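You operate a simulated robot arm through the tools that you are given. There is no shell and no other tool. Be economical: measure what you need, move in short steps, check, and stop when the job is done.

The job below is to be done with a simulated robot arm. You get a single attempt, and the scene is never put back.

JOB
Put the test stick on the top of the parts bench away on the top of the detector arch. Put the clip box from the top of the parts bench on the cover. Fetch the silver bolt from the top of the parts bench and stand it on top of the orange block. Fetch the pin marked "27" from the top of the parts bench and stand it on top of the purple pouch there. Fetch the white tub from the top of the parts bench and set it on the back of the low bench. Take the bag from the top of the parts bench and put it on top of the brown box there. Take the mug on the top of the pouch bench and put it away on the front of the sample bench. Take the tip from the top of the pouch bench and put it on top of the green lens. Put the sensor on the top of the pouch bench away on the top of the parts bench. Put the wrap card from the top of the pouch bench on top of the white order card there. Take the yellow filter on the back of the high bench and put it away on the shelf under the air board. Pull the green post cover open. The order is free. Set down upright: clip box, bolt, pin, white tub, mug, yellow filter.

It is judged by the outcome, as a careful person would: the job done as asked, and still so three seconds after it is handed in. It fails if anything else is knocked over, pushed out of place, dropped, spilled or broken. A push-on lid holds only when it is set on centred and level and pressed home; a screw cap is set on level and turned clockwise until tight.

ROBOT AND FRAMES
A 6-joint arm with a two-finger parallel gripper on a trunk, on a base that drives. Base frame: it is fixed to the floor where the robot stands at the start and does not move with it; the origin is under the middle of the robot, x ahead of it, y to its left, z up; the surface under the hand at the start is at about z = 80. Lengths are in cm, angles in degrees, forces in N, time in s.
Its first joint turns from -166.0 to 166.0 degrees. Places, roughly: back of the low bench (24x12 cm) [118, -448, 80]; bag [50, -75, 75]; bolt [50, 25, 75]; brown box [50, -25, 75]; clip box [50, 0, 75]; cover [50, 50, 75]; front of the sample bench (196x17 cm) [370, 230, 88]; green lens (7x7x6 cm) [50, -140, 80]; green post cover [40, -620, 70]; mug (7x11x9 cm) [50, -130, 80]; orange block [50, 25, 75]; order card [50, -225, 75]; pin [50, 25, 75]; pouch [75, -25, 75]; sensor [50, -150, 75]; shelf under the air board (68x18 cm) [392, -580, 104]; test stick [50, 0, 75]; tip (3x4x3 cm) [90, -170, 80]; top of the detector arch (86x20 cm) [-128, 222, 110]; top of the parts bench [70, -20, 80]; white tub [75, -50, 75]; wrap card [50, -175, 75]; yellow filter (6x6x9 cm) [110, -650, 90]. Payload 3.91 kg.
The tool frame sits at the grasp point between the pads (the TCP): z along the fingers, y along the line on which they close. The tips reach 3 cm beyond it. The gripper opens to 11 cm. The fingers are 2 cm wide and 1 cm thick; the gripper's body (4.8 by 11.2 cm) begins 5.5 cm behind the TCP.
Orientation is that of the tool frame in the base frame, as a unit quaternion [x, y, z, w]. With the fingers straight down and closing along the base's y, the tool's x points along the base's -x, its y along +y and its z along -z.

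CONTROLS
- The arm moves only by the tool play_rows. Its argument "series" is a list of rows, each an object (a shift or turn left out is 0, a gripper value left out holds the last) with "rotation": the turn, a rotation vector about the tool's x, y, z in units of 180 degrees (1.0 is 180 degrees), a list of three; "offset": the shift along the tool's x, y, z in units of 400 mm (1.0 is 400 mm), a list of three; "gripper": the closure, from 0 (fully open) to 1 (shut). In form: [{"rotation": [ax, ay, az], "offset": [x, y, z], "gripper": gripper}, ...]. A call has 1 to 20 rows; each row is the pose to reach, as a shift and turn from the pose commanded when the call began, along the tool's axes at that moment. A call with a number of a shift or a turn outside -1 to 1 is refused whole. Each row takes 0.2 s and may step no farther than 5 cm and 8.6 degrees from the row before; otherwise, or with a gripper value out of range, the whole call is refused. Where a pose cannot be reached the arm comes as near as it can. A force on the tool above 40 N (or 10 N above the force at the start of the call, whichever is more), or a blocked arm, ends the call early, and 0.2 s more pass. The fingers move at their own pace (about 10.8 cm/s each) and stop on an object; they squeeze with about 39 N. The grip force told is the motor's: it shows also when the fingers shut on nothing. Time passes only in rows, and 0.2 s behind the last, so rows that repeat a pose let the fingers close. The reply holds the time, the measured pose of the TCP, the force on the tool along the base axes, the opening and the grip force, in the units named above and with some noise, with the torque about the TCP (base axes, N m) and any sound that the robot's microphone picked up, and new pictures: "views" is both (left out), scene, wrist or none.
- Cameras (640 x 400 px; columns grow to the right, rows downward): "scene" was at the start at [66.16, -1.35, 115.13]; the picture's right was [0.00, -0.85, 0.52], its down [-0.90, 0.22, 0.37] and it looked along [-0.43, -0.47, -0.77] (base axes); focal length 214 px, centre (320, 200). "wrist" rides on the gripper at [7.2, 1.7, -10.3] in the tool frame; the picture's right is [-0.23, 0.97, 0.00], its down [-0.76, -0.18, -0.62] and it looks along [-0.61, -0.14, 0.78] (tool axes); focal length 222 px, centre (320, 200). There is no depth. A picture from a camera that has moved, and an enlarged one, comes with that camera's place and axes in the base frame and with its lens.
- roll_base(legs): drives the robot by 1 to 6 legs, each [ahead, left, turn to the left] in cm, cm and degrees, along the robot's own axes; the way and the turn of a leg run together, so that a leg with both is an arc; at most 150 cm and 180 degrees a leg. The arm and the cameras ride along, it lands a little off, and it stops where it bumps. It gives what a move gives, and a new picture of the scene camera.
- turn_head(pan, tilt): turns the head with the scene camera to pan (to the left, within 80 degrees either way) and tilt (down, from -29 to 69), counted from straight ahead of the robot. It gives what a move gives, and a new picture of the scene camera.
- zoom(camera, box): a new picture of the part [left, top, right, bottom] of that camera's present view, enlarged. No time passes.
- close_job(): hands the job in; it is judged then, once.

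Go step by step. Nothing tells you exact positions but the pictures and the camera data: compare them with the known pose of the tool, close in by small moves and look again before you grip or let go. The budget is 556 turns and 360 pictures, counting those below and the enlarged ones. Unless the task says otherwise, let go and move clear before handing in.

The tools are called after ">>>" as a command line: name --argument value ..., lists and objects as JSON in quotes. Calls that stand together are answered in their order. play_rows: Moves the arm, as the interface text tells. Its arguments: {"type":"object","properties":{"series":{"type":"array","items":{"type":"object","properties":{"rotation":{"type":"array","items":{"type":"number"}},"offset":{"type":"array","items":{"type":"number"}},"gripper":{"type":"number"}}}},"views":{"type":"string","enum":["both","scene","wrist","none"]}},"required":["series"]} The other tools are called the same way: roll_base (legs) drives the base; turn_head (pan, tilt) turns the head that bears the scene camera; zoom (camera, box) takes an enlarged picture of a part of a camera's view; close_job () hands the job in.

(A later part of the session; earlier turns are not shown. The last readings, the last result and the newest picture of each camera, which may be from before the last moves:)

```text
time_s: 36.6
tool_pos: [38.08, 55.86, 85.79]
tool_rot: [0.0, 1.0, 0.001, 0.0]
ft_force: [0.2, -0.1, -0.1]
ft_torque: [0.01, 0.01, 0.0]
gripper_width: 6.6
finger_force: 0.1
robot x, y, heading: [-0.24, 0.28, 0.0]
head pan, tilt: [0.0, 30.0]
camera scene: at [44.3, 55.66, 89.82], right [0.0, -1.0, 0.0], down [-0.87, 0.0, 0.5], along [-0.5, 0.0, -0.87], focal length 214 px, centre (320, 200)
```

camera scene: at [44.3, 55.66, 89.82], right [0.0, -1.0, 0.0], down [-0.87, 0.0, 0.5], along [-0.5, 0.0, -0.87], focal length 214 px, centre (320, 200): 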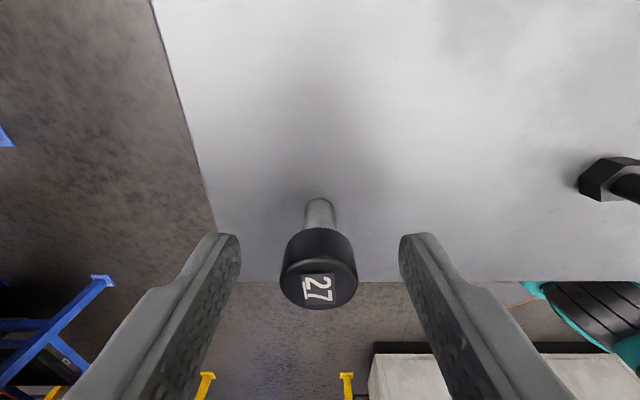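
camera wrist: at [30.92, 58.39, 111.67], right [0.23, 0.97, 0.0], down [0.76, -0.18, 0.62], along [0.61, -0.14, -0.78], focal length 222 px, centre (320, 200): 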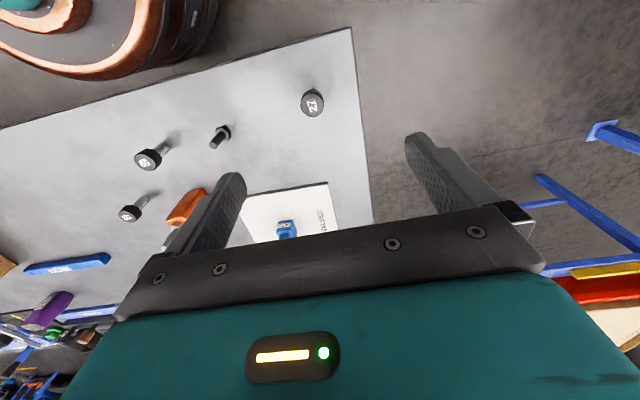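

>>> play_rows --series '[{"offset": [0, 0, 0.022], "gripper": 0.4}, {"offset": [0, 0, 0.044], "gripper": 0.4}, {"offset": [0, 0, 0.044], "gripper": 1}, {"offset": [0, 0, 0.044], "gripper": 1}, {"offset": [0, 0, 0.044], "gripper": 1}, {"offset": [0, 0, 0.044], "gripper": 1}, {"offset": [0, 0, -0.056], "gripper": 1}, {"offset": [0, 0, -0.156], "gripper": 1}, {"offset": [0, 0, -0.256], "gripper": 1}, {"offset": [0, 0, -0.356], "gripper": 1}]' --views "scene"

```text
time_s: 38.8
tool_pos: [38.25, 55.96, 100.16]
tool_rot: [0.0, 1.0, 0.0, -0.001]
ft_force: [0.8, 0.0, -1.2]
ft_torque: [0.0, 0.03, -0.02]
gripper_width: 2.69
finger_force: 38.8
robot x, y, heading: [-0.11, -0.06, -0.0]
head pan, tilt: [0.0, 30.0]
camera scene: at [44.47, 55.74, 104.08], right [0.0, -1.0, 0.0], down [-0.87, 0.0, 0.5], along [-0.5, 0.0, -0.87], focal length 214 px, centre (320, 200)
```

scene: 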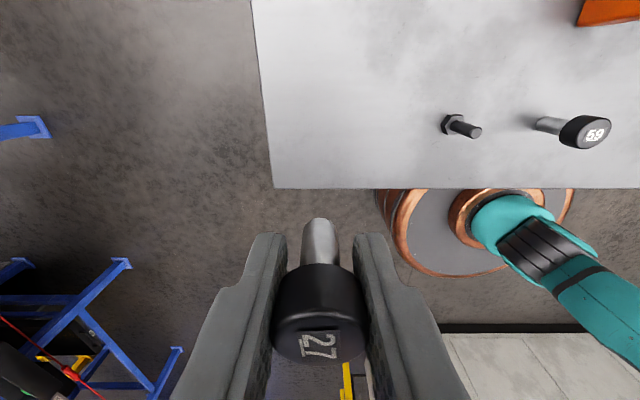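

Pin held. Travel toward the purple pouch in two stages.

>>> play_rows --series '[{"offset": [0, 0, -0.1]}, {"offset": [-0.047, -0.109, -0.15]}, {"offset": [-0.093, -0.218, -0.15]}, {"offset": [-0.14, -0.327, -0.15]}, {"offset": [-0.187, -0.436, -0.15]}, {"offset": [-0.233, -0.544, -0.15]}, {"offset": [-0.28, -0.653, -0.15]}, {"offset": [-0.327, -0.762, -0.15]}, {"offset": [-0.373, -0.871, -0.15]}, {"offset": [-0.42, -0.98, -0.15]}]' --views "none"

>>> play_rows --series '[{"offset": [-0.045, -0.108, 0]}, {"offset": [-0.09, -0.216, 0]}, {"offset": [-0.135, -0.324, 0]}, {"offset": [-0.18, -0.432, 0]}, {"offset": [-0.225, -0.54, 0]}, {"offset": [-0.27, -0.648, 0]}, {"offset": [-0.315, -0.756, 0]}, {"offset": [-0.36, -0.864, 0]}, {"offset": [-0.4, -0.96, 0]}, {"offset": [-0.42, -1.0, 0]}]' --views "both"

```text
refused: row 2 steps farther than a row can; nothing moved
```

```text
time_s: 41.0
tool_pos: [54.63, 15.85, 99.88]
tool_rot: [0.0, 1.0, 0.0, 0.0]
ft_force: [-0.4, -0.5, -1.0]
ft_torque: [0.0, -0.02, 0.0]
gripper_width: 2.67
finger_force: 39.5
robot x, y, heading: [0.24, -0.32, -0.2]
head pan, tilt: [0.0, 30.0]
camera scene: at [60.89, 15.68, 103.88], right [0.0, -1.0, 0.0], down [-0.87, 0.0, 0.5], along [-0.5, 0.0, -0.87], focal length 214 px, centre (320, 200)
camera wrist: at [47.46, 17.5, 110.19], right [0.23, 0.97, 0.0], down [0.76, -0.18, 0.62], along [0.61, -0.14, -0.78], focal length 222 px, centre (320, 200)
```

scene: 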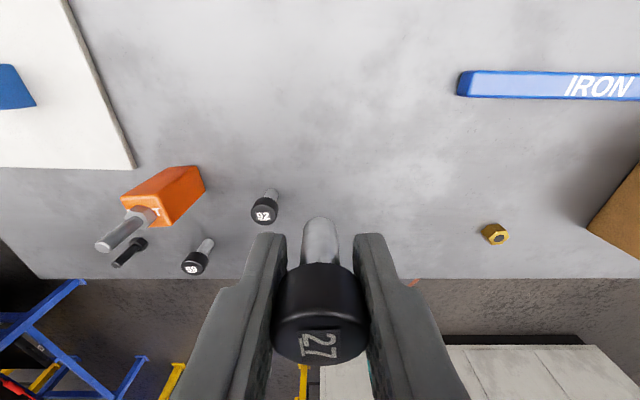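
wrist: 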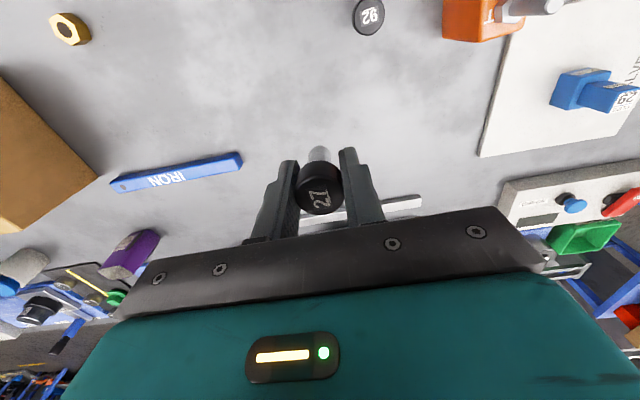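

>>> play_rows --series '[{"offset": [0, 0, -0.1]}, {"offset": [0, 0, -0.2]}, {"offset": [-0.037, -0.11, -0.2]}, {"offset": [-0.075, -0.22, -0.2]}, {"offset": [-0.112, -0.33, -0.2]}, {"offset": [-0.149, -0.44, -0.2]}, {"offset": [-0.186, -0.55, -0.2]}, {"offset": [-0.224, -0.66, -0.2]}, {"offset": [-0.261, -0.77, -0.2]}, {"offset": [-0.298, -0.88, -0.2]}, {"offset": [-0.335, -0.99, -0.2]}]' --views "both"

```text
time_s: 43.4
tool_pos: [68.42, -23.84, 108.12]
tool_rot: [0.0, 1.0, 0.0, 0.0]
ft_force: [0.0, 0.7, -0.8]
ft_torque: [-0.06, -0.05, 0.02]
gripper_width: 2.68
finger_force: 38.6
robot x, y, heading: [0.12, -0.01, 0.1]
head pan, tilt: [0.0, 30.0]
camera scene: at [74.57, -23.99, 112.05], right [0.0, -1.0, 0.0], down [-0.87, 0.0, 0.5], along [-0.5, 0.0, -0.87], focal length 214 px, centre (320, 200)
camera wrist: at [61.13, -22.18, 118.35], right [0.23, 0.97, 0.0], down [0.76, -0.18, 0.62], along [0.61, -0.14, -0.78], focal length 222 px, centre (320, 200)
```

scene: 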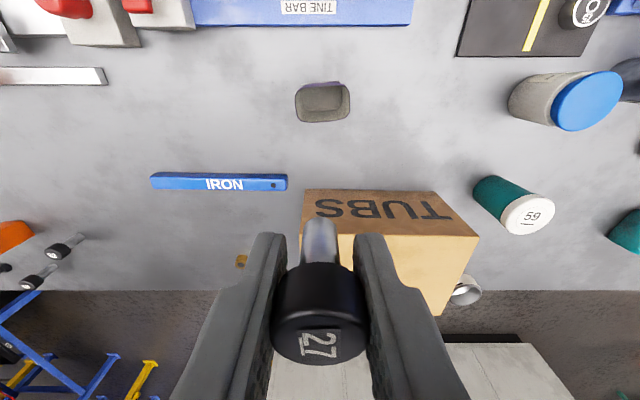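
wrist: 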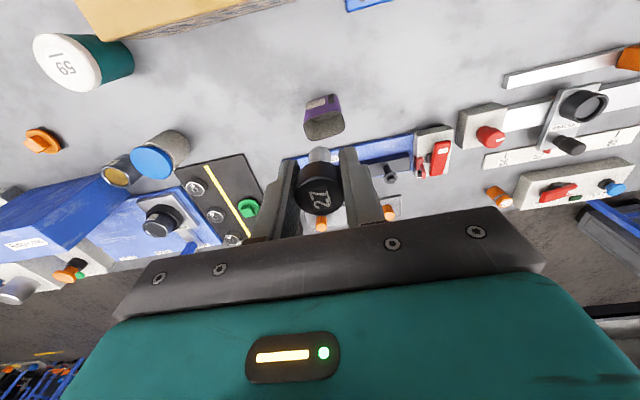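

>>> zoom --camera "scene" --box '[280, 60, 370, 140]'

>>> zoom --camera "wrist" --box '[280, 80, 370, 150]'

```text
5.00 times, centred on (325, 100) of scene
camera zoom: at [74.57, -23.99, 112.05], right [0.0, -1.0, 0.0], down [-0.87, 0.0, 0.5], along [-0.5, 0.0, -0.87], focal length 1072 px, centre (295, 700)
```

zoom: 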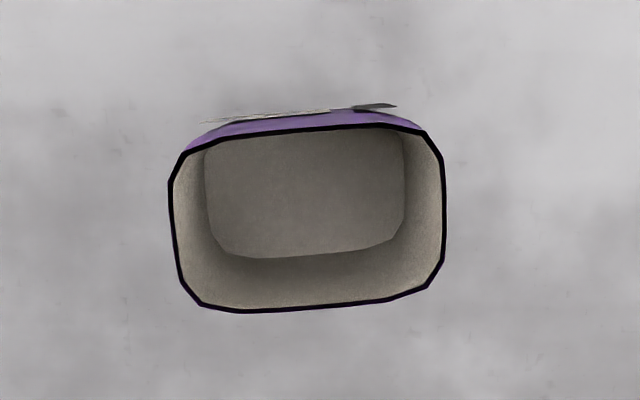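

```text
5.71 times, centred on (325, 115) of wrist
camera zoom: at [61.13, -22.18, 118.35], right [0.23, 0.97, 0.0], down [0.76, -0.18, 0.62], along [0.61, -0.14, -0.78], focal length 1269 px, centre (291, 686)
```

zoom: 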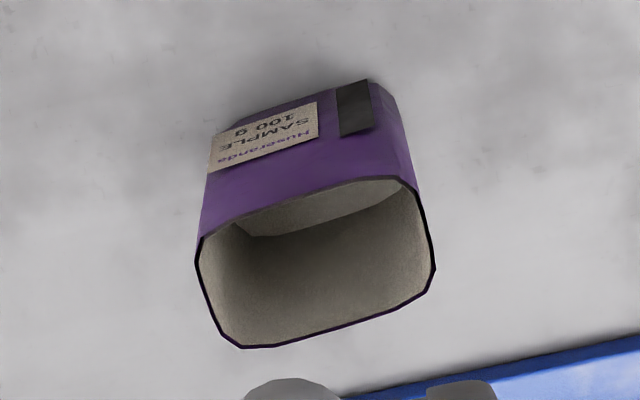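

The pouch looks open-topped. I'll lower the pin over its centre and feel for contact at rim height (~88.2).

>>> play_rows --series '[{"offset": [-0.095, -0.006, 0]}, {"offset": [-0.095, -0.006, 0.1]}, {"offset": [-0.095, -0.006, 0.2]}, {"offset": [-0.095, -0.006, 0.3]}, {"offset": [-0.095, -0.006, 0.35]}]' --views "both"

```text
time_s: 44.6
tool_pos: [72.11, -24.1, 94.17]
tool_rot: [0.0, 1.0, 0.001, 0.0]
ft_force: [-0.4, 0.6, 0.1]
ft_torque: [-0.01, -0.01, 0.01]
gripper_width: 2.67
finger_force: 39.0
robot x, y, heading: [0.26, -0.04, 0.2]
head pan, tilt: [0.0, 30.0]
camera scene: at [78.39, -24.21, 98.09], right [0.0, -1.0, 0.0], down [-0.87, 0.0, 0.5], along [-0.5, 0.0, -0.87], focal length 214 px, centre (320, 200)
camera wrist: at [64.95, -22.39, 104.41], right [0.23, 0.97, 0.0], down [0.76, -0.18, 0.62], along [0.61, -0.14, -0.78], focal length 222 px, centre (320, 200)
```

scene: 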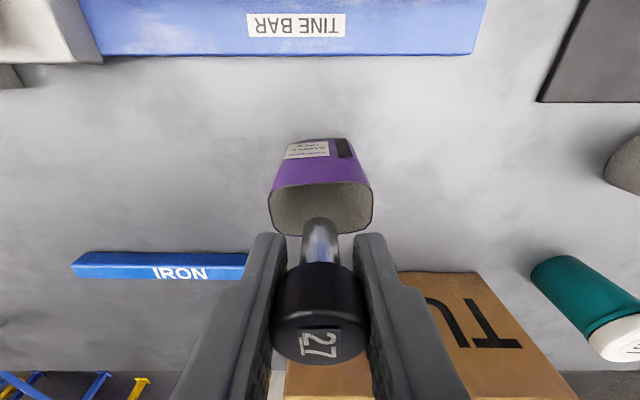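
wrist: 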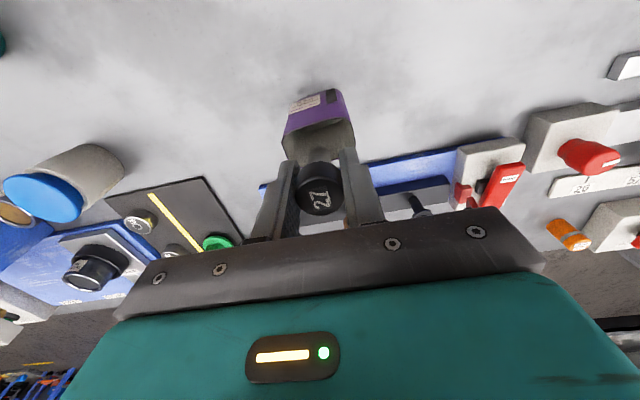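

>>> play_rows --series '[{"offset": [0, 0, 0.012]}, {"offset": [0, 0, 0.024]}, {"offset": [0, 0, 0.034]}]' --views "none"

>>> play_rows --series '[{"offset": [0, 0, 0.004]}, {"offset": [0, 0, 0.008]}, {"offset": [0, 0, 0.012]}]' --views "scene"

```text
time_s: 45.4
tool_pos: [72.13, -24.16, 92.72]
tool_rot: [0.001, 1.0, -0.001, 0.0]
ft_force: [-0.5, 0.8, -0.9]
ft_torque: [0.01, 0.02, -0.03]
gripper_width: 2.65
finger_force: 39.4
robot x, y, heading: [-0.13, -0.04, -0.4]
head pan, tilt: [0.0, 30.0]
```

```text
time_s: 46.2
tool_pos: [72.06, -24.11, 92.48]
tool_rot: [-0.001, 1.0, -0.001, 0.002]
ft_force: [2.5, -0.6, 29.2]
ft_torque: [-0.09, -0.14, 0.0]
gripper_width: 2.67
finger_force: 39.3
robot x, y, heading: [0.21, -0.14, -0.0]
head pan, tilt: [0.0, 30.0]
camera scene: at [78.29, -24.29, 96.4], right [0.0, -1.0, 0.0], down [-0.87, 0.0, 0.5], along [-0.5, 0.0, -0.87], focal length 214 px, centre (320, 200)
```

scene: 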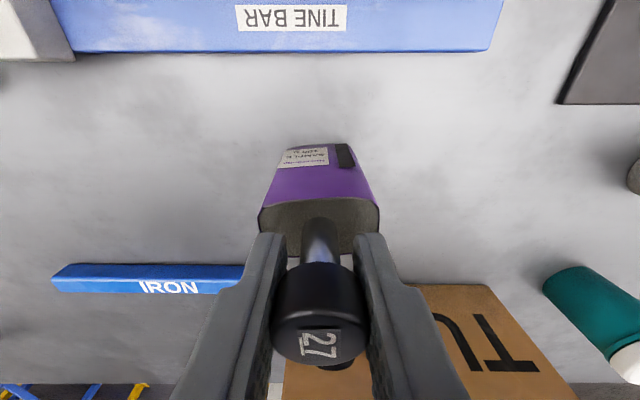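

Contact at rim height: the top is solid. Ease off and release.

>>> play_rows --series '[{"offset": [0, 0, -0.006]}, {"offset": [0, 0, -0.006], "gripper": 0.55}, {"offset": [0, 0, -0.006], "gripper": 0.55}, {"offset": [0, 0, -0.06], "gripper": 0.5}, {"offset": [0, 0, -0.16], "gripper": 0.4}, {"offset": [0, 0, -0.26], "gripper": 0}]' --views "scene"

```text
time_s: 47.6
tool_pos: [71.95, -24.23, 102.56]
tool_rot: [0.0, 1.0, 0.0, 0.0]
ft_force: [0.4, 0.1, -0.5]
ft_torque: [0.04, 0.04, -0.03]
gripper_width: 10.97
finger_force: 0.1
robot x, y, heading: [0.1, 0.06, -0.0]
head pan, tilt: [0.0, 30.0]
camera scene: at [78.27, -24.37, 106.42], right [0.0, -1.0, 0.0], down [-0.87, 0.0, 0.5], along [-0.5, 0.0, -0.87], focal length 214 px, centre (320, 200)
```

scene: 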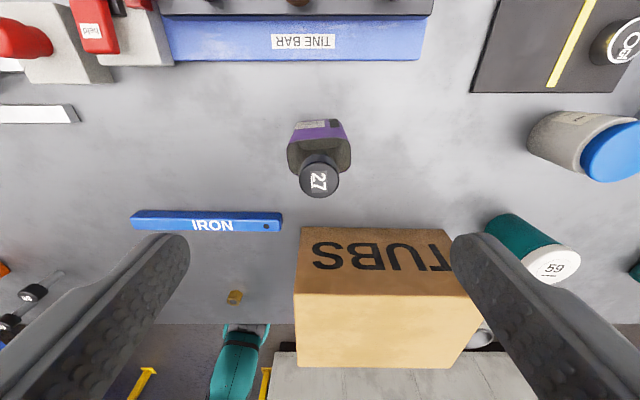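

Pin stands on the pouch. Before driving, I'll look at the floor space around the base.

>>> turn_head --pan -20 --tilt 65

>>> turn_head --pan -70 --tilt 20

```text
time_s: 48.6
tool_pos: [72.03, -24.16, 102.47]
tool_rot: [0.0, 1.0, 0.0, 0.0]
ft_force: [-0.4, 0.4, -0.1]
ft_torque: [-0.01, 0.0, -0.01]
gripper_width: 11.02
finger_force: 0.0
robot x, y, heading: [0.05, -0.52, -0.1]
head pan, tilt: [-20.0, 65.0]
camera scene: at [73.5, -26.44, 109.75], right [0.0, -0.94, 0.34], down [-0.42, 0.31, 0.85], along [-0.91, -0.14, -0.4], focal length 214 px, centre (320, 200)
```

scene: 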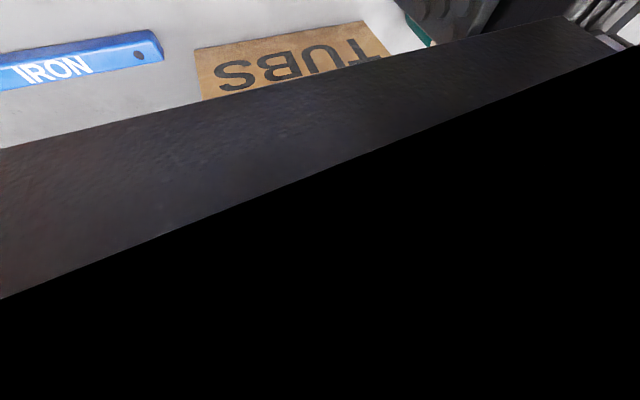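

```text
time_s: 49.8
tool_pos: [71.98, -24.3, 102.52]
tool_rot: [0.0, 1.0, 0.001, 0.0]
ft_force: [-0.6, 0.9, -0.1]
ft_torque: [-0.02, 0.0, 0.01]
gripper_width: 11.01
finger_force: 0.1
robot x, y, heading: [0.09, -0.14, 0.1]
head pan, tilt: [-70.0, 20.0]
camera scene: at [79.86, -33.11, 112.27], right [0.0, -0.34, 0.94], down [-0.94, 0.32, 0.12], along [-0.34, -0.88, -0.32], focal length 214 px, centre (320, 200)
```

scene: 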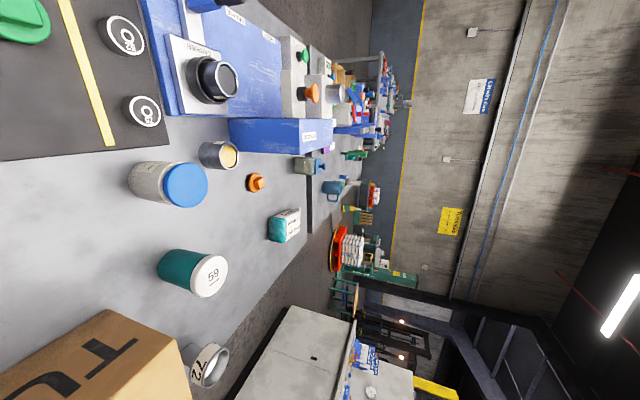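

There is plenty of floor space. Raise and retract the arm, then drive 50 cm right to get the bag, tub and box in reach.

>>> play_rows --series '[{"offset": [0, 0, -0.1]}, {"offset": [0, 0, -0.2]}, {"offset": [0, 0, -0.3]}, {"offset": [0.1, 0, -0.35]}, {"offset": [0.2, 0, -0.35]}, {"offset": [0.3, 0, -0.35]}]' --views "none"

>>> roll_base --legs '[[0, -50, 0]]'

>>> turn_head --pan 0 --tilt 20

```text
time_s: 51.1
tool_pos: [60.18, -24.3, 116.45]
tool_rot: [0.001, 1.0, 0.0, -0.001]
ft_force: [0.8, -0.3, -1.8]
ft_torque: [0.05, 0.08, 0.01]
gripper_width: 11.0
finger_force: 0.0
robot x, y, heading: [-0.09, -0.12, 0.0]
head pan, tilt: [-70.0, 20.0]
```

```text
time_s: 54.1
tool_pos: [60.63, -73.59, 116.72]
tool_rot: [-0.004, 1.0, 0.001, 0.0]
ft_force: [-0.3, -0.2, -0.6]
ft_torque: [-0.02, 0.04, -0.03]
gripper_width: 10.99
finger_force: 0.0
robot x, y, heading: [0.2, -50.27, 0.6]
head pan, tilt: [-70.0, 20.0]
camera scene: at [68.52, -82.54, 126.38], right [0.0, -0.34, 0.94], down [-0.94, 0.31, 0.12], along [-0.33, -0.89, -0.32], focal length 214 px, centre (320, 200)
```

scene: 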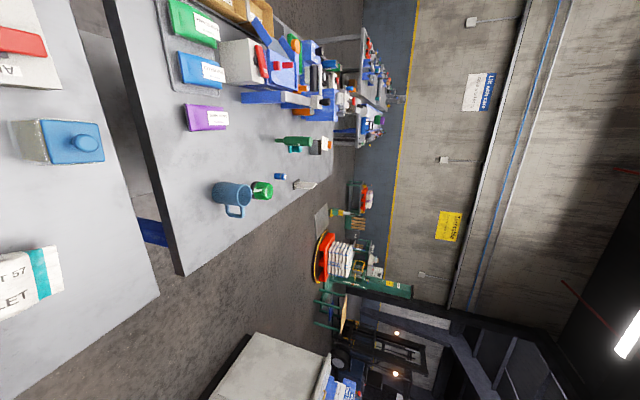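

```text
time_s: 55.5
tool_pos: [60.59, -73.76, 116.59]
tool_rot: [-0.004, 1.0, 0.0, 0.0]
ft_force: [-0.1, 0.2, 0.3]
ft_torque: [0.02, -0.03, 0.0]
gripper_width: 11.01
finger_force: 0.0
robot x, y, heading: [-0.07, -50.12, 0.4]
head pan, tilt: [0.0, 20.0]
camera scene: at [68.44, -73.8, 120.25], right [0.01, -1.0, 0.0], down [-0.94, -0.01, 0.34], along [-0.34, 0.0, -0.94], focal length 214 px, centre (320, 200)
```

scene: 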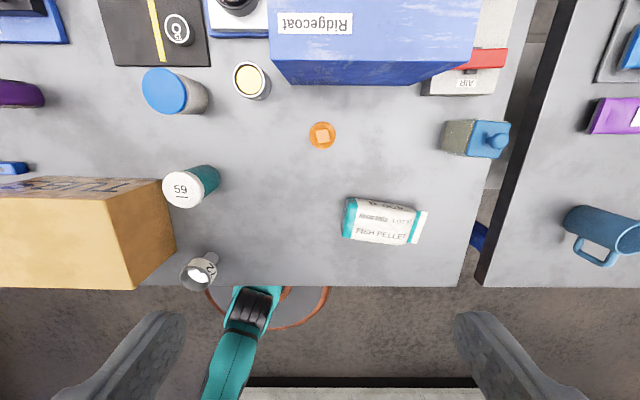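

>>> play_rows --series '[{"offset": [0.066, -0.076, 0.05]}, {"offset": [0.132, -0.152, 0.1]}, {"offset": [0.2, -0.228, 0.16]}, {"offset": [0.265, -0.305, 0.215]}]' --views "both"

>>> zoom --camera "scene" --box '[240, 100, 400, 240]'

>>> zoom --camera "wrist" --box '[240, 50, 400, 170]'

```text
time_s: 56.5
tool_pos: [50.15, -85.78, 108.06]
tool_rot: [-0.004, 1.0, 0.0, -0.001]
ft_force: [0.7, -0.6, 0.8]
ft_torque: [0.0, 0.03, 0.01]
gripper_width: 10.97
finger_force: 0.2
robot x, y, heading: [0.18, -50.07, 0.6]
head pan, tilt: [0.0, 20.0]
camera scene: at [57.98, -85.93, 111.74], right [0.01, -1.0, 0.0], down [-0.94, -0.01, 0.34], along [-0.34, 0.0, -0.94], focal length 214 px, centre (320, 200)
camera wrist: at [42.92, -84.25, 118.32], right [0.22, 0.98, 0.0], down [0.76, -0.17, 0.62], along [0.61, -0.14, -0.78], focal length 222 px, centre (320, 200)
```

scene: 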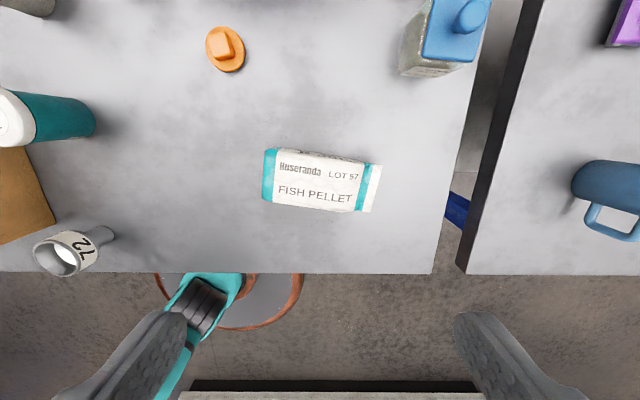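
wrist: 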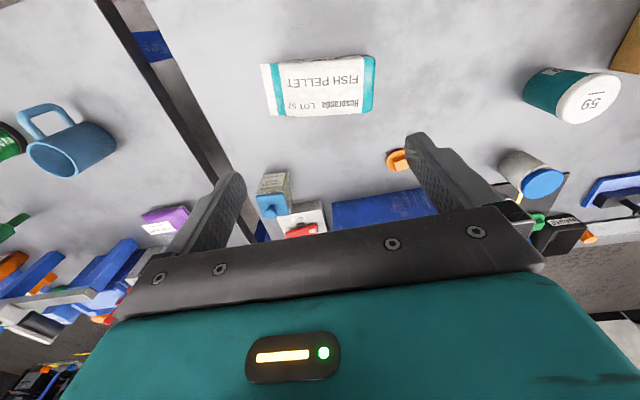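

```text
2.86 times, centred on (320, 170) of scene
camera zoom: at [57.98, -85.93, 111.74], right [0.01, -1.0, 0.0], down [-0.94, -0.01, 0.34], along [-0.34, 0.0, -0.94], focal length 613 px, centre (320, 286)
```

zoom: 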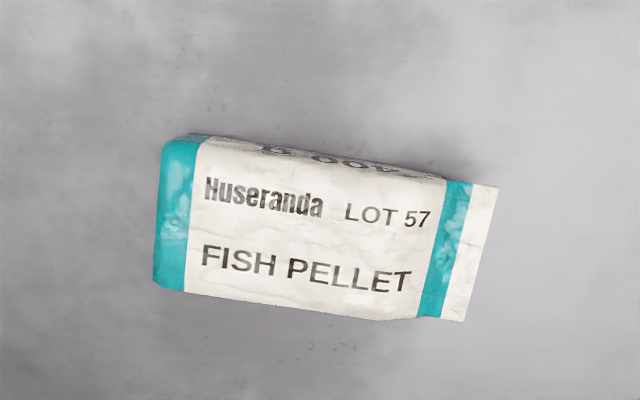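

```text
3.33 times, centred on (320, 110) of wrist
camera zoom: at [42.92, -84.25, 118.32], right [0.22, 0.98, 0.0], down [0.76, -0.17, 0.62], along [0.61, -0.14, -0.78], focal length 740 px, centre (320, 500)
```

zoom: 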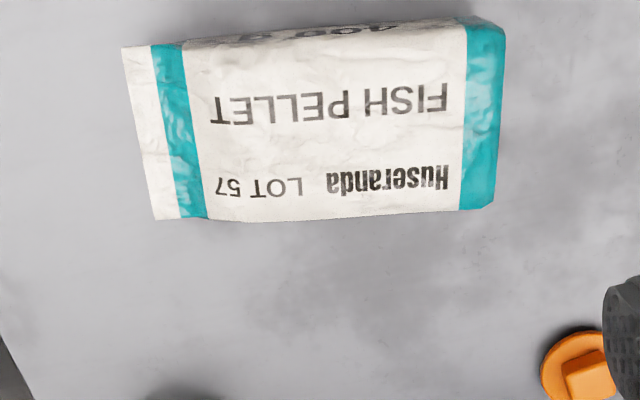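

The bag lies flat, ~12×6 cm, nearly along y. I'll turn the tool to close across its width.

>>> play_rows --series '[{"rotation": [0, 0, -0.0463], "offset": [0, 0, 0.02]}, {"rotation": [0, 0, -0.0926], "offset": [0, 0, 0.04]}, {"rotation": [0, 0, -0.1389], "offset": [0, 0, 0.06]}, {"rotation": [0, 0, -0.1852], "offset": [0, 0, 0.08]}, {"rotation": [0, 0, -0.2315], "offset": [0, 0, 0.1]}, {"rotation": [0, 0, -0.2778], "offset": [0, 0, 0.12]}, {"rotation": [0, 0, -0.3241], "offset": [0, 0.005, 0.14]}, {"rotation": [0, 0, -0.3704], "offset": [-0.005, 0.008, 0.16]}, {"rotation": [0, 0, -0.4167], "offset": [-0.006, 0.009, 0.18]}, {"rotation": [0, 0, -0.463], "offset": [-0.006, 0.009, 0.2]}]' --views "both"

```text
time_s: 58.7
tool_pos: [50.33, -85.61, 100.04]
tool_rot: [-0.669, 0.743, 0.0, 0.0]
ft_force: [-0.1, -0.5, 0.0]
ft_torque: [0.01, -0.02, 0.0]
gripper_width: 10.99
finger_force: 0.1
robot x, y, heading: [0.1, -50.18, 0.5]
head pan, tilt: [0.0, 20.0]
camera scene: at [51.23, -77.99, 103.64], right [0.99, -0.1, 0.0], down [-0.1, -0.93, 0.34], along [-0.04, -0.34, -0.94], focal length 214 px, centre (320, 200)
camera wrist: at [47.95, -92.61, 110.22], right [-0.94, 0.33, 0.0], down [0.26, 0.74, 0.62], along [0.2, 0.59, -0.78], focal length 222 px, centre (320, 200)
```

scene: 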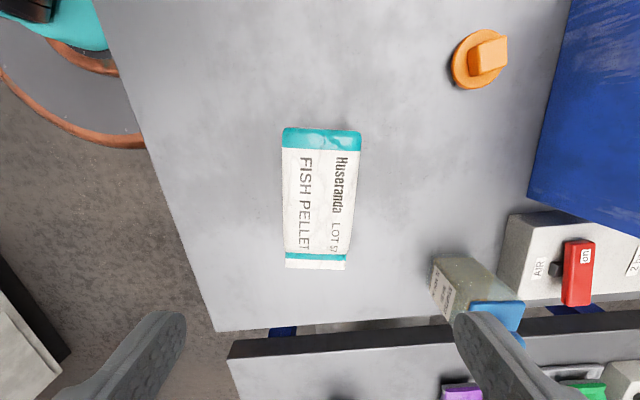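
wrist: 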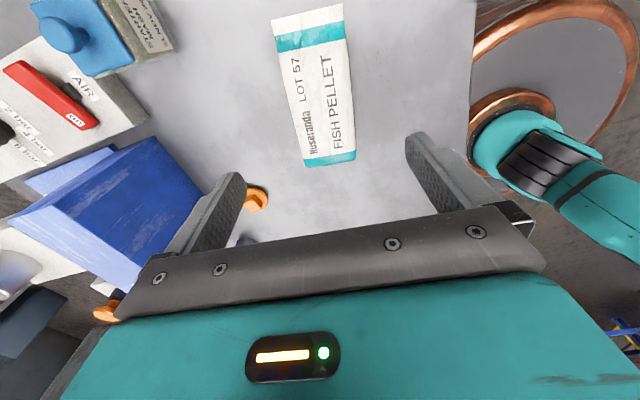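

>>> play_rows --series '[{"offset": [0, 0, 0.1]}, {"offset": [0, 0, 0.2]}, {"offset": [0, 0, 0.3]}, {"offset": [0, 0, 0.38]}, {"offset": [0, 0, 0.412]}, {"offset": [0, 0, 0.412], "gripper": 0.6}, {"offset": [0, 0, 0.412], "gripper": 0.8}, {"offset": [0, 0, 0.412], "gripper": 1}, {"offset": [0, 0, 0.412], "gripper": 1}]' --views "both"

```text
time_s: 60.7
tool_pos: [50.54, -85.57, 83.38]
tool_rot: [-0.668, 0.744, 0.0, 0.0]
ft_force: [0.4, -0.2, -0.6]
ft_torque: [-0.07, -0.02, -0.03]
gripper_width: 7.03
finger_force: 39.0
robot x, y, heading: [0.39, -50.31, 0.4]
head pan, tilt: [0.0, 20.0]
camera scene: at [51.36, -77.88, 87.03], right [0.99, -0.11, 0.0], down [-0.1, -0.93, 0.34], along [-0.04, -0.34, -0.94], focal length 214 px, centre (320, 200)
camera wrist: at [48.04, -92.5, 93.61], right [-0.94, 0.33, 0.0], down [0.26, 0.74, 0.62], along [0.21, 0.59, -0.78], focal length 222 px, centre (320, 200)
```

scene: 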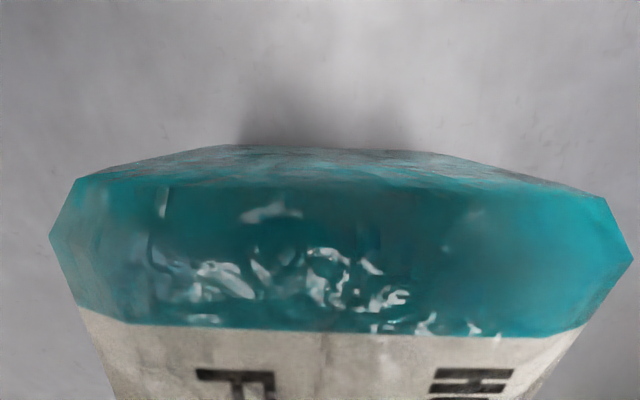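
wrist: 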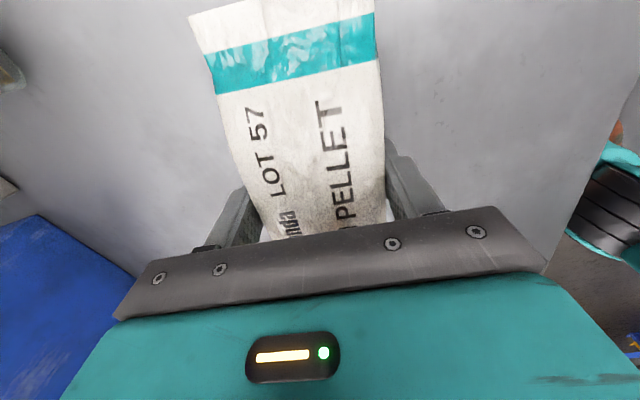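

Bag held. Lift and carry over to the brown box.

>>> play_rows --series '[{"offset": [0, 0, -0.1]}, {"offset": [0, 0, -0.2]}, {"offset": [0, 0, -0.3]}, {"offset": [0, 0, -0.4]}, {"offset": [0, 0, -0.5]}, {"offset": [0, 0, -0.6]}, {"offset": [0, 0, -0.7]}, {"offset": [0, 0, -0.8]}, {"offset": [-0.1, 0, -0.85]}, {"offset": [-0.2, 0, -0.85]}, {"offset": [-0.3, 0, -0.85]}, {"offset": [-0.4, 0, -0.85]}, {"offset": [-0.5, 0, -0.85]}, {"offset": [-0.6, 0, -0.85]}]' --views "both"

```text
time_s: 63.7
tool_pos: [52.79, -61.91, 117.64]
tool_rot: [-0.668, 0.744, 0.0, 0.0]
ft_force: [0.3, -0.3, -3.6]
ft_torque: [-0.01, 0.03, -0.02]
gripper_width: 7.06
finger_force: 38.9
robot x, y, heading: [0.29, -50.29, 0.5]
head pan, tilt: [0.0, 20.0]
camera scene: at [53.77, -54.27, 121.28], right [0.99, -0.11, 0.0], down [-0.1, -0.93, 0.34], along [-0.04, -0.34, -0.94], focal length 214 px, centre (320, 200)
camera wrist: at [50.44, -68.88, 127.86], right [-0.94, 0.33, 0.0], down [0.26, 0.74, 0.62], along [0.21, 0.59, -0.78], focal length 222 px, centre (320, 200)
```

scene: 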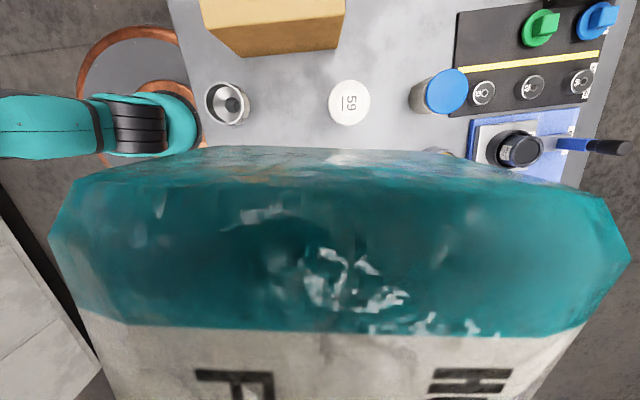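
wrist: 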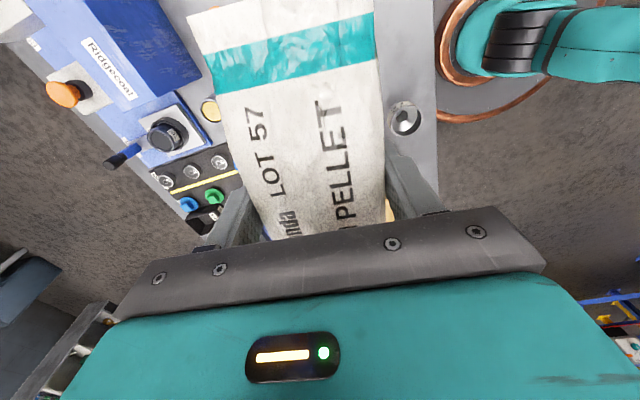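

>>> play_rows --series '[{"offset": [-0.101, 0.022, 0]}, {"offset": [-0.203, 0.044, 0]}, {"offset": [-0.304, 0.066, 0]}, {"offset": [-0.406, 0.088, 0]}, {"offset": [-0.507, 0.11, 0]}, {"offset": [-0.609, 0.132, 0]}, {"offset": [-0.71, 0.154, 0]}, {"offset": [-0.71, 0.154, 0.1]}, {"offset": [-0.71, 0.154, 0.2]}, {"offset": [-0.71, 0.154, 0.3]}, {"offset": [-0.71, 0.154, 0.4]}, {"offset": [-0.71, 0.154, 0.46]}]' --views "both"

```text
time_s: 66.3
tool_pos: [49.92, -32.71, 99.28]
tool_rot: [-0.668, 0.744, 0.001, 0.0]
ft_force: [-0.1, -0.5, -5.0]
ft_torque: [-0.01, 0.0, 0.0]
gripper_width: 7.04
finger_force: 39.1
robot x, y, heading: [0.21, -50.11, 0.5]
head pan, tilt: [0.0, 20.0]
camera scene: at [50.81, -25.14, 102.91], right [0.99, -0.11, 0.0], down [-0.1, -0.93, 0.34], along [-0.04, -0.34, -0.94], focal length 214 px, centre (320, 200)
camera wrist: at [47.49, -39.76, 109.49], right [-0.94, 0.33, 0.0], down [0.26, 0.74, 0.62], along [0.21, 0.59, -0.78], focal length 222 px, centre (320, 200)
```

scene: 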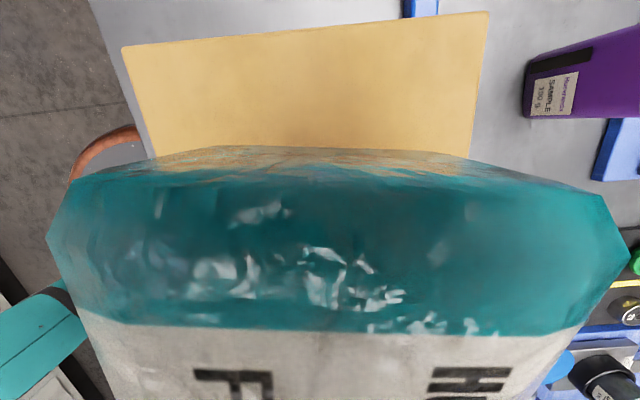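
wrist: 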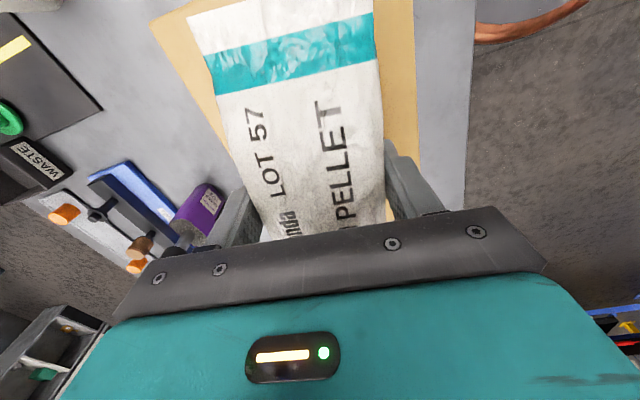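

>>> play_rows --series '[{"offset": [0, 0, 0.05]}, {"offset": [0, 0, 0.09]}, {"offset": [0, 0, 0.105]}]' --views "none"

>>> play_rows --series '[{"offset": [0, 0, 0.006]}, {"offset": [0, 0, 0.012]}]' --views "none"

>>> play_rows --series '[{"offset": [0, 0, 0.005]}, {"offset": [0, 0, 0.01]}]' --views "none"

```text
time_s: 67.1
tool_pos: [49.99, -32.73, 95.14]
tool_rot: [-0.668, 0.744, -0.001, 0.002]
ft_force: [-1.4, 2.3, 28.3]
ft_torque: [0.07, 0.34, -0.69]
gripper_width: 7.01
finger_force: 38.8
robot x, y, heading: [0.01, -50.03, 0.5]
head pan, tilt: [0.0, 20.0]
```

```text
time_s: 67.5
tool_pos: [50.01, -32.65, 95.02]
tool_rot: [-0.668, 0.744, -0.001, 0.002]
ft_force: [-3.8, -0.3, 7.2]
ft_torque: [-0.36, 0.51, -0.11]
gripper_width: 6.99
finger_force: 39.0
robot x, y, heading: [0.31, -50.07, 0.4]
head pan, tilt: [0.0, 20.0]
stopped in row 1: the force on the tool passed its limit at 47 N (the readings are from after the stop); the commanded pose is now the measured one
```

```text
time_s: 68.0
tool_pos: [50.03, -32.85, 95.03]
tool_rot: [-0.668, 0.744, -0.002, 0.005]
ft_force: [-5.4, -0.2, 9.5]
ft_torque: [-0.33, 0.67, -0.1]
gripper_width: 6.99
finger_force: 39.3
robot x, y, heading: [0.01, -50.19, 0.5]
head pan, tilt: [0.0, 20.0]
stopped in row 2: the force on the tool passed its limit at 47 N (the readings are from after the stop); the commanded pose is now the measured one
```

Contact. Release and lift.

>>> play_rows --series '[{"offset": [0, 0, -0.003]}, {"offset": [0, 0, -0.003], "gripper": 0.1}, {"offset": [0, 0, -0.003], "gripper": 0.0}, {"offset": [0, 0, -0.003], "gripper": 0.0}, {"offset": [0, 0, -0.1]}, {"offset": [0, 0, -0.2]}, {"offset": [0, 0, -0.3]}]' --views "both"

```text
time_s: 69.6
tool_pos: [49.73, -32.81, 106.98]
tool_rot: [-0.669, 0.744, -0.001, 0.003]
ft_force: [-0.1, 0.5, -0.1]
ft_torque: [0.0, 0.02, -0.05]
gripper_width: 11.02
finger_force: 0.1
robot x, y, heading: [-0.17, -49.88, 0.7]
head pan, tilt: [0.0, 20.0]
camera scene: at [50.66, -25.3, 110.58], right [0.99, -0.11, 0.01], down [-0.1, -0.94, 0.34], along [-0.03, -0.34, -0.94], focal length 214 px, centre (320, 200)
camera wrist: at [47.29, -39.94, 117.1], right [-0.94, 0.33, -0.01], down [0.25, 0.74, 0.63], along [0.21, 0.59, -0.78], focal length 222 px, centre (320, 200)
```

scene: 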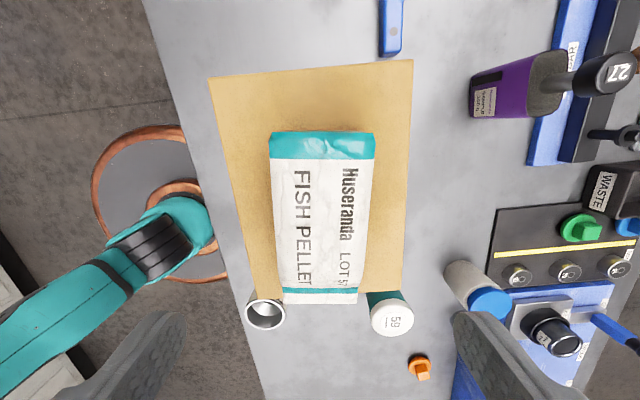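
wrist: 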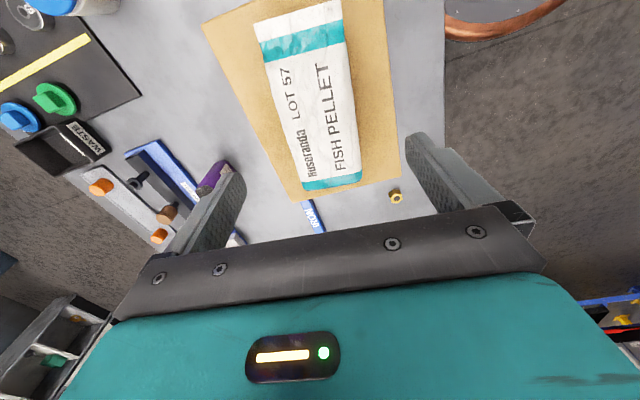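

Bag rests on the box. Next the test stick (IRON), near (60, -8).

>>> play_rows --series '[{"offset": [-0.106, -0.032, 0]}, {"offset": [-0.211, -0.064, 0], "rotation": [0, 0, -0.006]}, {"offset": [-0.317, -0.096, 0], "rotation": [0, 0, -0.012]}, {"offset": [-0.422, -0.127, 0], "rotation": [0, 0, -0.02]}, {"offset": [-0.528, -0.159, 0], "rotation": [0, 0, -0.028]}, {"offset": [-0.633, -0.191, 0.05], "rotation": [0, 0, -0.034]}, {"offset": [-0.633, -0.191, 0.15], "rotation": [0, 0, -0.034]}]' --views "both"

```text
time_s: 71.2
tool_pos: [60.28, -8.35, 101.08]
tool_rot: [-0.707, 0.707, -0.001, 0.004]
ft_force: [-0.4, -0.3, 0.8]
ft_torque: [0.01, 0.01, 0.01]
gripper_width: 10.99
finger_force: 0.1
robot x, y, heading: [0.18, -50.11, 0.5]
head pan, tilt: [0.0, 20.0]
camera scene: at [60.33, -0.76, 104.78], right [1.0, 0.0, 0.01], down [0.0, -0.94, 0.34], along [0.01, -0.34, -0.94], focal length 214 px, centre (320, 200)
camera wrist: at [58.54, -15.67, 111.29], right [-0.97, 0.23, -0.01], down [0.17, 0.76, 0.63], along [0.15, 0.61, -0.78], focal length 222 px, centre (320, 200)
```

scene: 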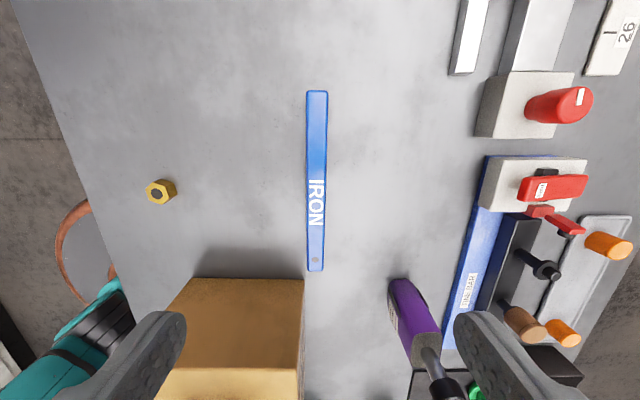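
wrist: 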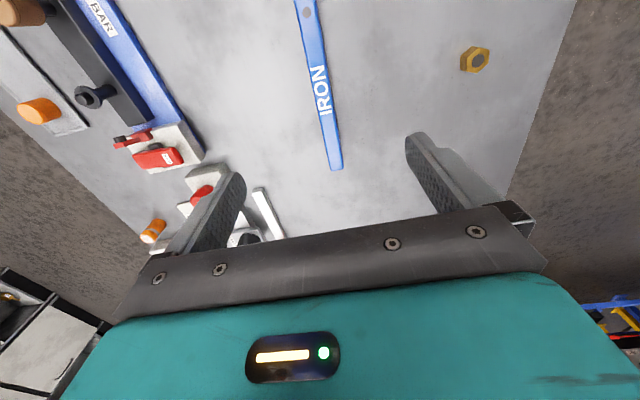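

>>> play_rows --series '[{"offset": [0, 0.002, 0.1], "gripper": 0.5}, {"offset": [0, 0.002, 0.2], "gripper": 0.5}, {"offset": [0, 0.002, 0.3], "gripper": 0.5}, {"offset": [0, 0.002, 0.4], "gripper": 0.5}, {"offset": [0, 0.002, 0.438], "gripper": 0.5}, {"offset": [0, 0.002, 0.438], "gripper": 1}, {"offset": [0, 0.002, 0.438], "gripper": 1}, {"offset": [0, 0.002, 0.438], "gripper": 1}, {"offset": [0, 0.002, 0.438], "gripper": 1}]' --views "scene"

```text
time_s: 73.2
tool_pos: [60.22, -8.32, 83.97]
tool_rot: [-0.707, 0.707, -0.001, 0.004]
ft_force: [0.4, 0.4, -0.4]
ft_torque: [0.04, 0.0, 0.02]
gripper_width: 2.12
finger_force: 38.9
robot x, y, heading: [0.24, -49.92, 0.1]
head pan, tilt: [0.0, 20.0]
camera scene: at [60.29, -0.62, 87.55], right [1.0, 0.0, 0.01], down [0.0, -0.94, 0.34], along [0.01, -0.34, -0.94], focal length 214 px, centre (320, 200)
```

scene: 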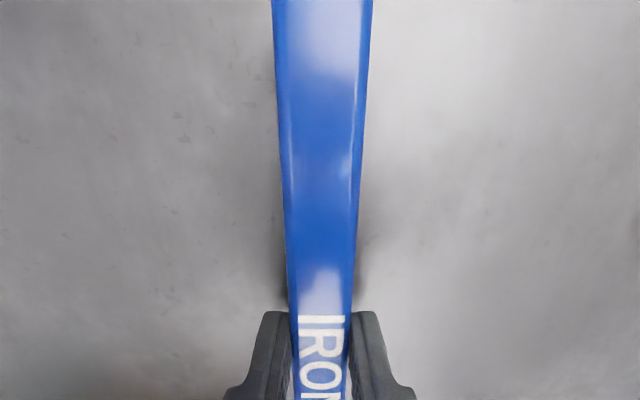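

>>> play_rows --series '[{"gripper": 0.7}, {"gripper": 0.7}, {"offset": [0, 0, 0.014], "gripper": 0.7}, {"offset": [0, 0, 0.014], "gripper": 1}, {"offset": [0, 0, 0.014], "gripper": 1}, {"offset": [0, 0, 0.014], "gripper": 1}, {"offset": [0, 0, 0.014], "gripper": 1}, {"offset": [0, 0, -0.1]}, {"offset": [0, 0, -0.2]}, {"offset": [0, 0, -0.3]}, {"offset": [0, 0, -0.4]}, {"offset": [0, 0, -0.5]}, {"offset": [0, 0, -0.6]}, {"offset": [0, 0, -0.7]}]' --views "scene"

```text
time_s: 76.2
tool_pos: [60.24, -8.43, 111.68]
tool_rot: [-0.707, 0.707, -0.001, 0.003]
ft_force: [0.2, -0.8, -1.0]
ft_torque: [0.0, 0.01, 0.0]
gripper_width: 2.13
finger_force: 38.8
robot x, y, heading: [0.01, -50.39, 0.5]
head pan, tilt: [0.0, 20.0]
camera scene: at [60.32, -0.83, 115.42], right [1.0, 0.0, 0.01], down [0.0, -0.94, 0.34], along [0.01, -0.34, -0.94], focal length 214 px, centre (320, 200)
```

scene: 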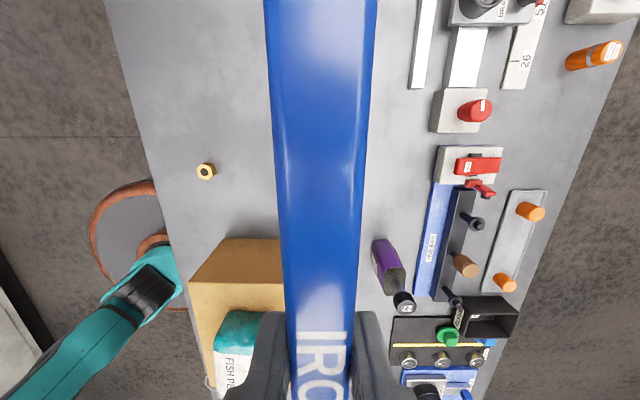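

Stick held. Retract the hand in front of the robot, then look left with the head.

>>> play_rows --series '[{"offset": [0.1, 0.04, -0.03]}, {"offset": [0.2, 0.08, -0.06]}, {"offset": [0.3, 0.12, -0.09]}, {"offset": [0.4, 0.16, -0.1]}, {"offset": [0.5, 0.2, -0.1]}, {"offset": [0.6, 0.24, -0.1]}, {"offset": [0.7, 0.28, -0.1]}, {"offset": [0.8, 0.32, -0.1]}, {"offset": [0.9, 0.36, -0.1]}, {"offset": [0.98, 0.4, -0.1]}]' --views "none"

>>> turn_head --pan 0 --tilt -29

>>> turn_head --pan -50 --tilt -29

```text
time_s: 78.4
tool_pos: [44.06, -47.43, 115.32]
tool_rot: [-0.707, 0.707, -0.001, 0.004]
ft_force: [0.6, 0.2, -1.5]
ft_torque: [-0.06, 0.03, 0.01]
gripper_width: 2.09
finger_force: 39.3
robot x, y, heading: [0.26, -50.02, 0.5]
head pan, tilt: [0.0, 20.0]
```

```text
time_s: 79.5
tool_pos: [44.05, -47.47, 115.43]
tool_rot: [0.708, -0.707, 0.001, -0.004]
ft_force: [0.5, 0.0, -1.2]
ft_torque: [0.0, 0.0, 0.01]
gripper_width: 2.15
finger_force: 39.1
robot x, y, heading: [0.41, -49.93, 0.7]
head pan, tilt: [0.0, -28.6]
camera scene: at [44.09, -32.58, 121.66], right [1.0, 0.0, 0.01], down [0.0, -0.88, -0.48], along [0.01, 0.48, -0.88], focal length 214 px, centre (320, 200)
```

scene: 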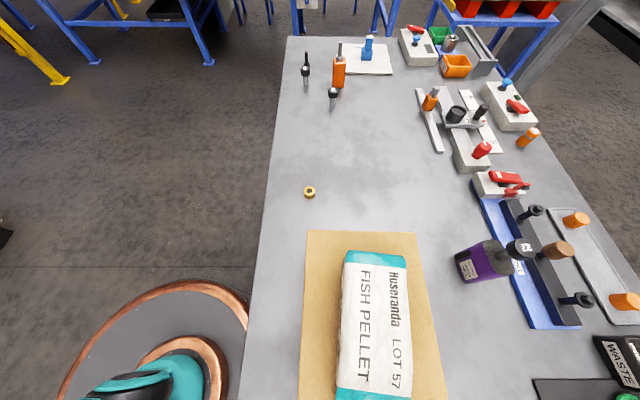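

```text
time_s: 80.7
tool_pos: [44.06, -47.27, 115.36]
tool_rot: [0.707, -0.707, 0.001, -0.004]
ft_force: [0.1, 0.2, 0.1]
ft_torque: [-0.03, -0.02, 0.01]
gripper_width: 2.12
finger_force: 39.1
robot x, y, heading: [0.35, -50.21, 0.6]
head pan, tilt: [-50.0, -28.6]
camera scene: at [49.21, -32.58, 124.09], right [0.64, 0.0, 0.77], down [0.37, -0.88, -0.31], along [0.68, 0.48, -0.56], focal length 214 px, centre (320, 200)
```

scene: 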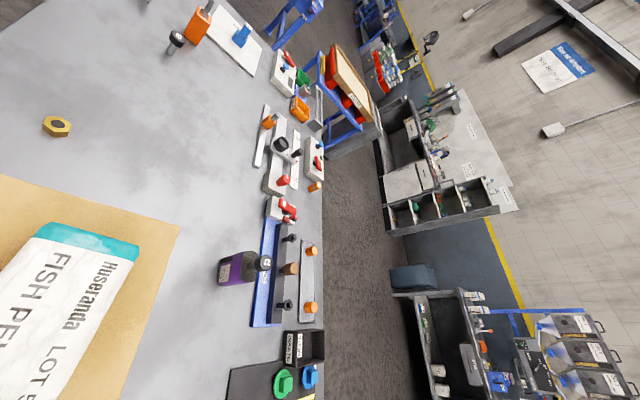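

The arch machine appears to be at upper left. I'll back away and shift left, then look.

>>> roll_base --legs '[[-60, 0, 0], [0, 100, 0]]'

>>> turn_head --pan 50 --tilt -29

```text
time_s: 88.9
tool_pos: [-17.74, 52.55, 115.21]
tool_rot: [0.709, -0.705, 0.001, -0.004]
ft_force: [-0.1, -0.1, -0.7]
ft_torque: [-0.02, 0.03, 0.01]
gripper_width: 2.09
finger_force: 38.6
robot x, y, heading: [-61.39, 49.78, 0.9]
head pan, tilt: [-50.0, -28.6]
camera scene: at [-12.65, 67.5, 124.1], right [0.64, 0.0, 0.77], down [0.38, -0.87, -0.31], along [0.67, 0.49, -0.56], focal length 214 px, centre (320, 200)
```

scene: 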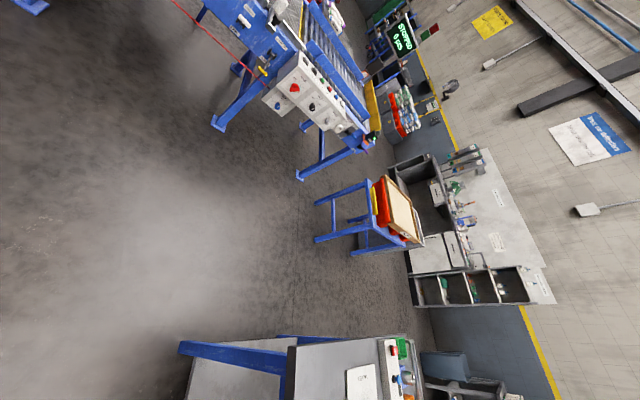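

```text
time_s: 90.7
tool_pos: [-17.67, 52.75, 115.36]
tool_rot: [0.71, -0.704, 0.001, -0.004]
ft_force: [-0.2, 0.1, -0.1]
ft_torque: [-0.01, 0.0, 0.02]
gripper_width: 2.13
finger_force: 39.7
robot x, y, heading: [-61.33, 49.55, 0.8]
head pan, tilt: [50.0, -28.6]
camera scene: at [-22.92, 67.43, 124.02], right [0.65, 0.01, -0.76], down [-0.36, -0.88, -0.31], along [-0.67, 0.48, -0.57], focal length 214 px, centre (320, 200)
```

scene: 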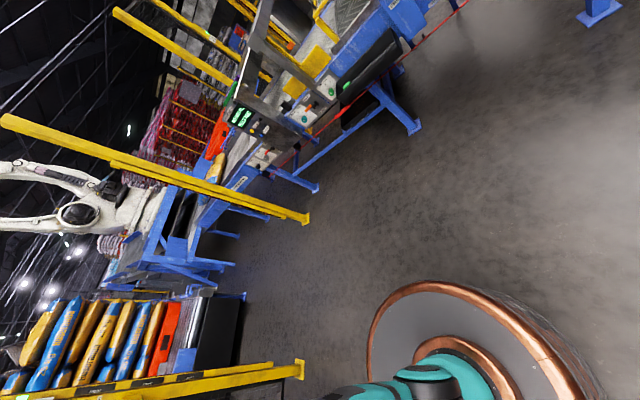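

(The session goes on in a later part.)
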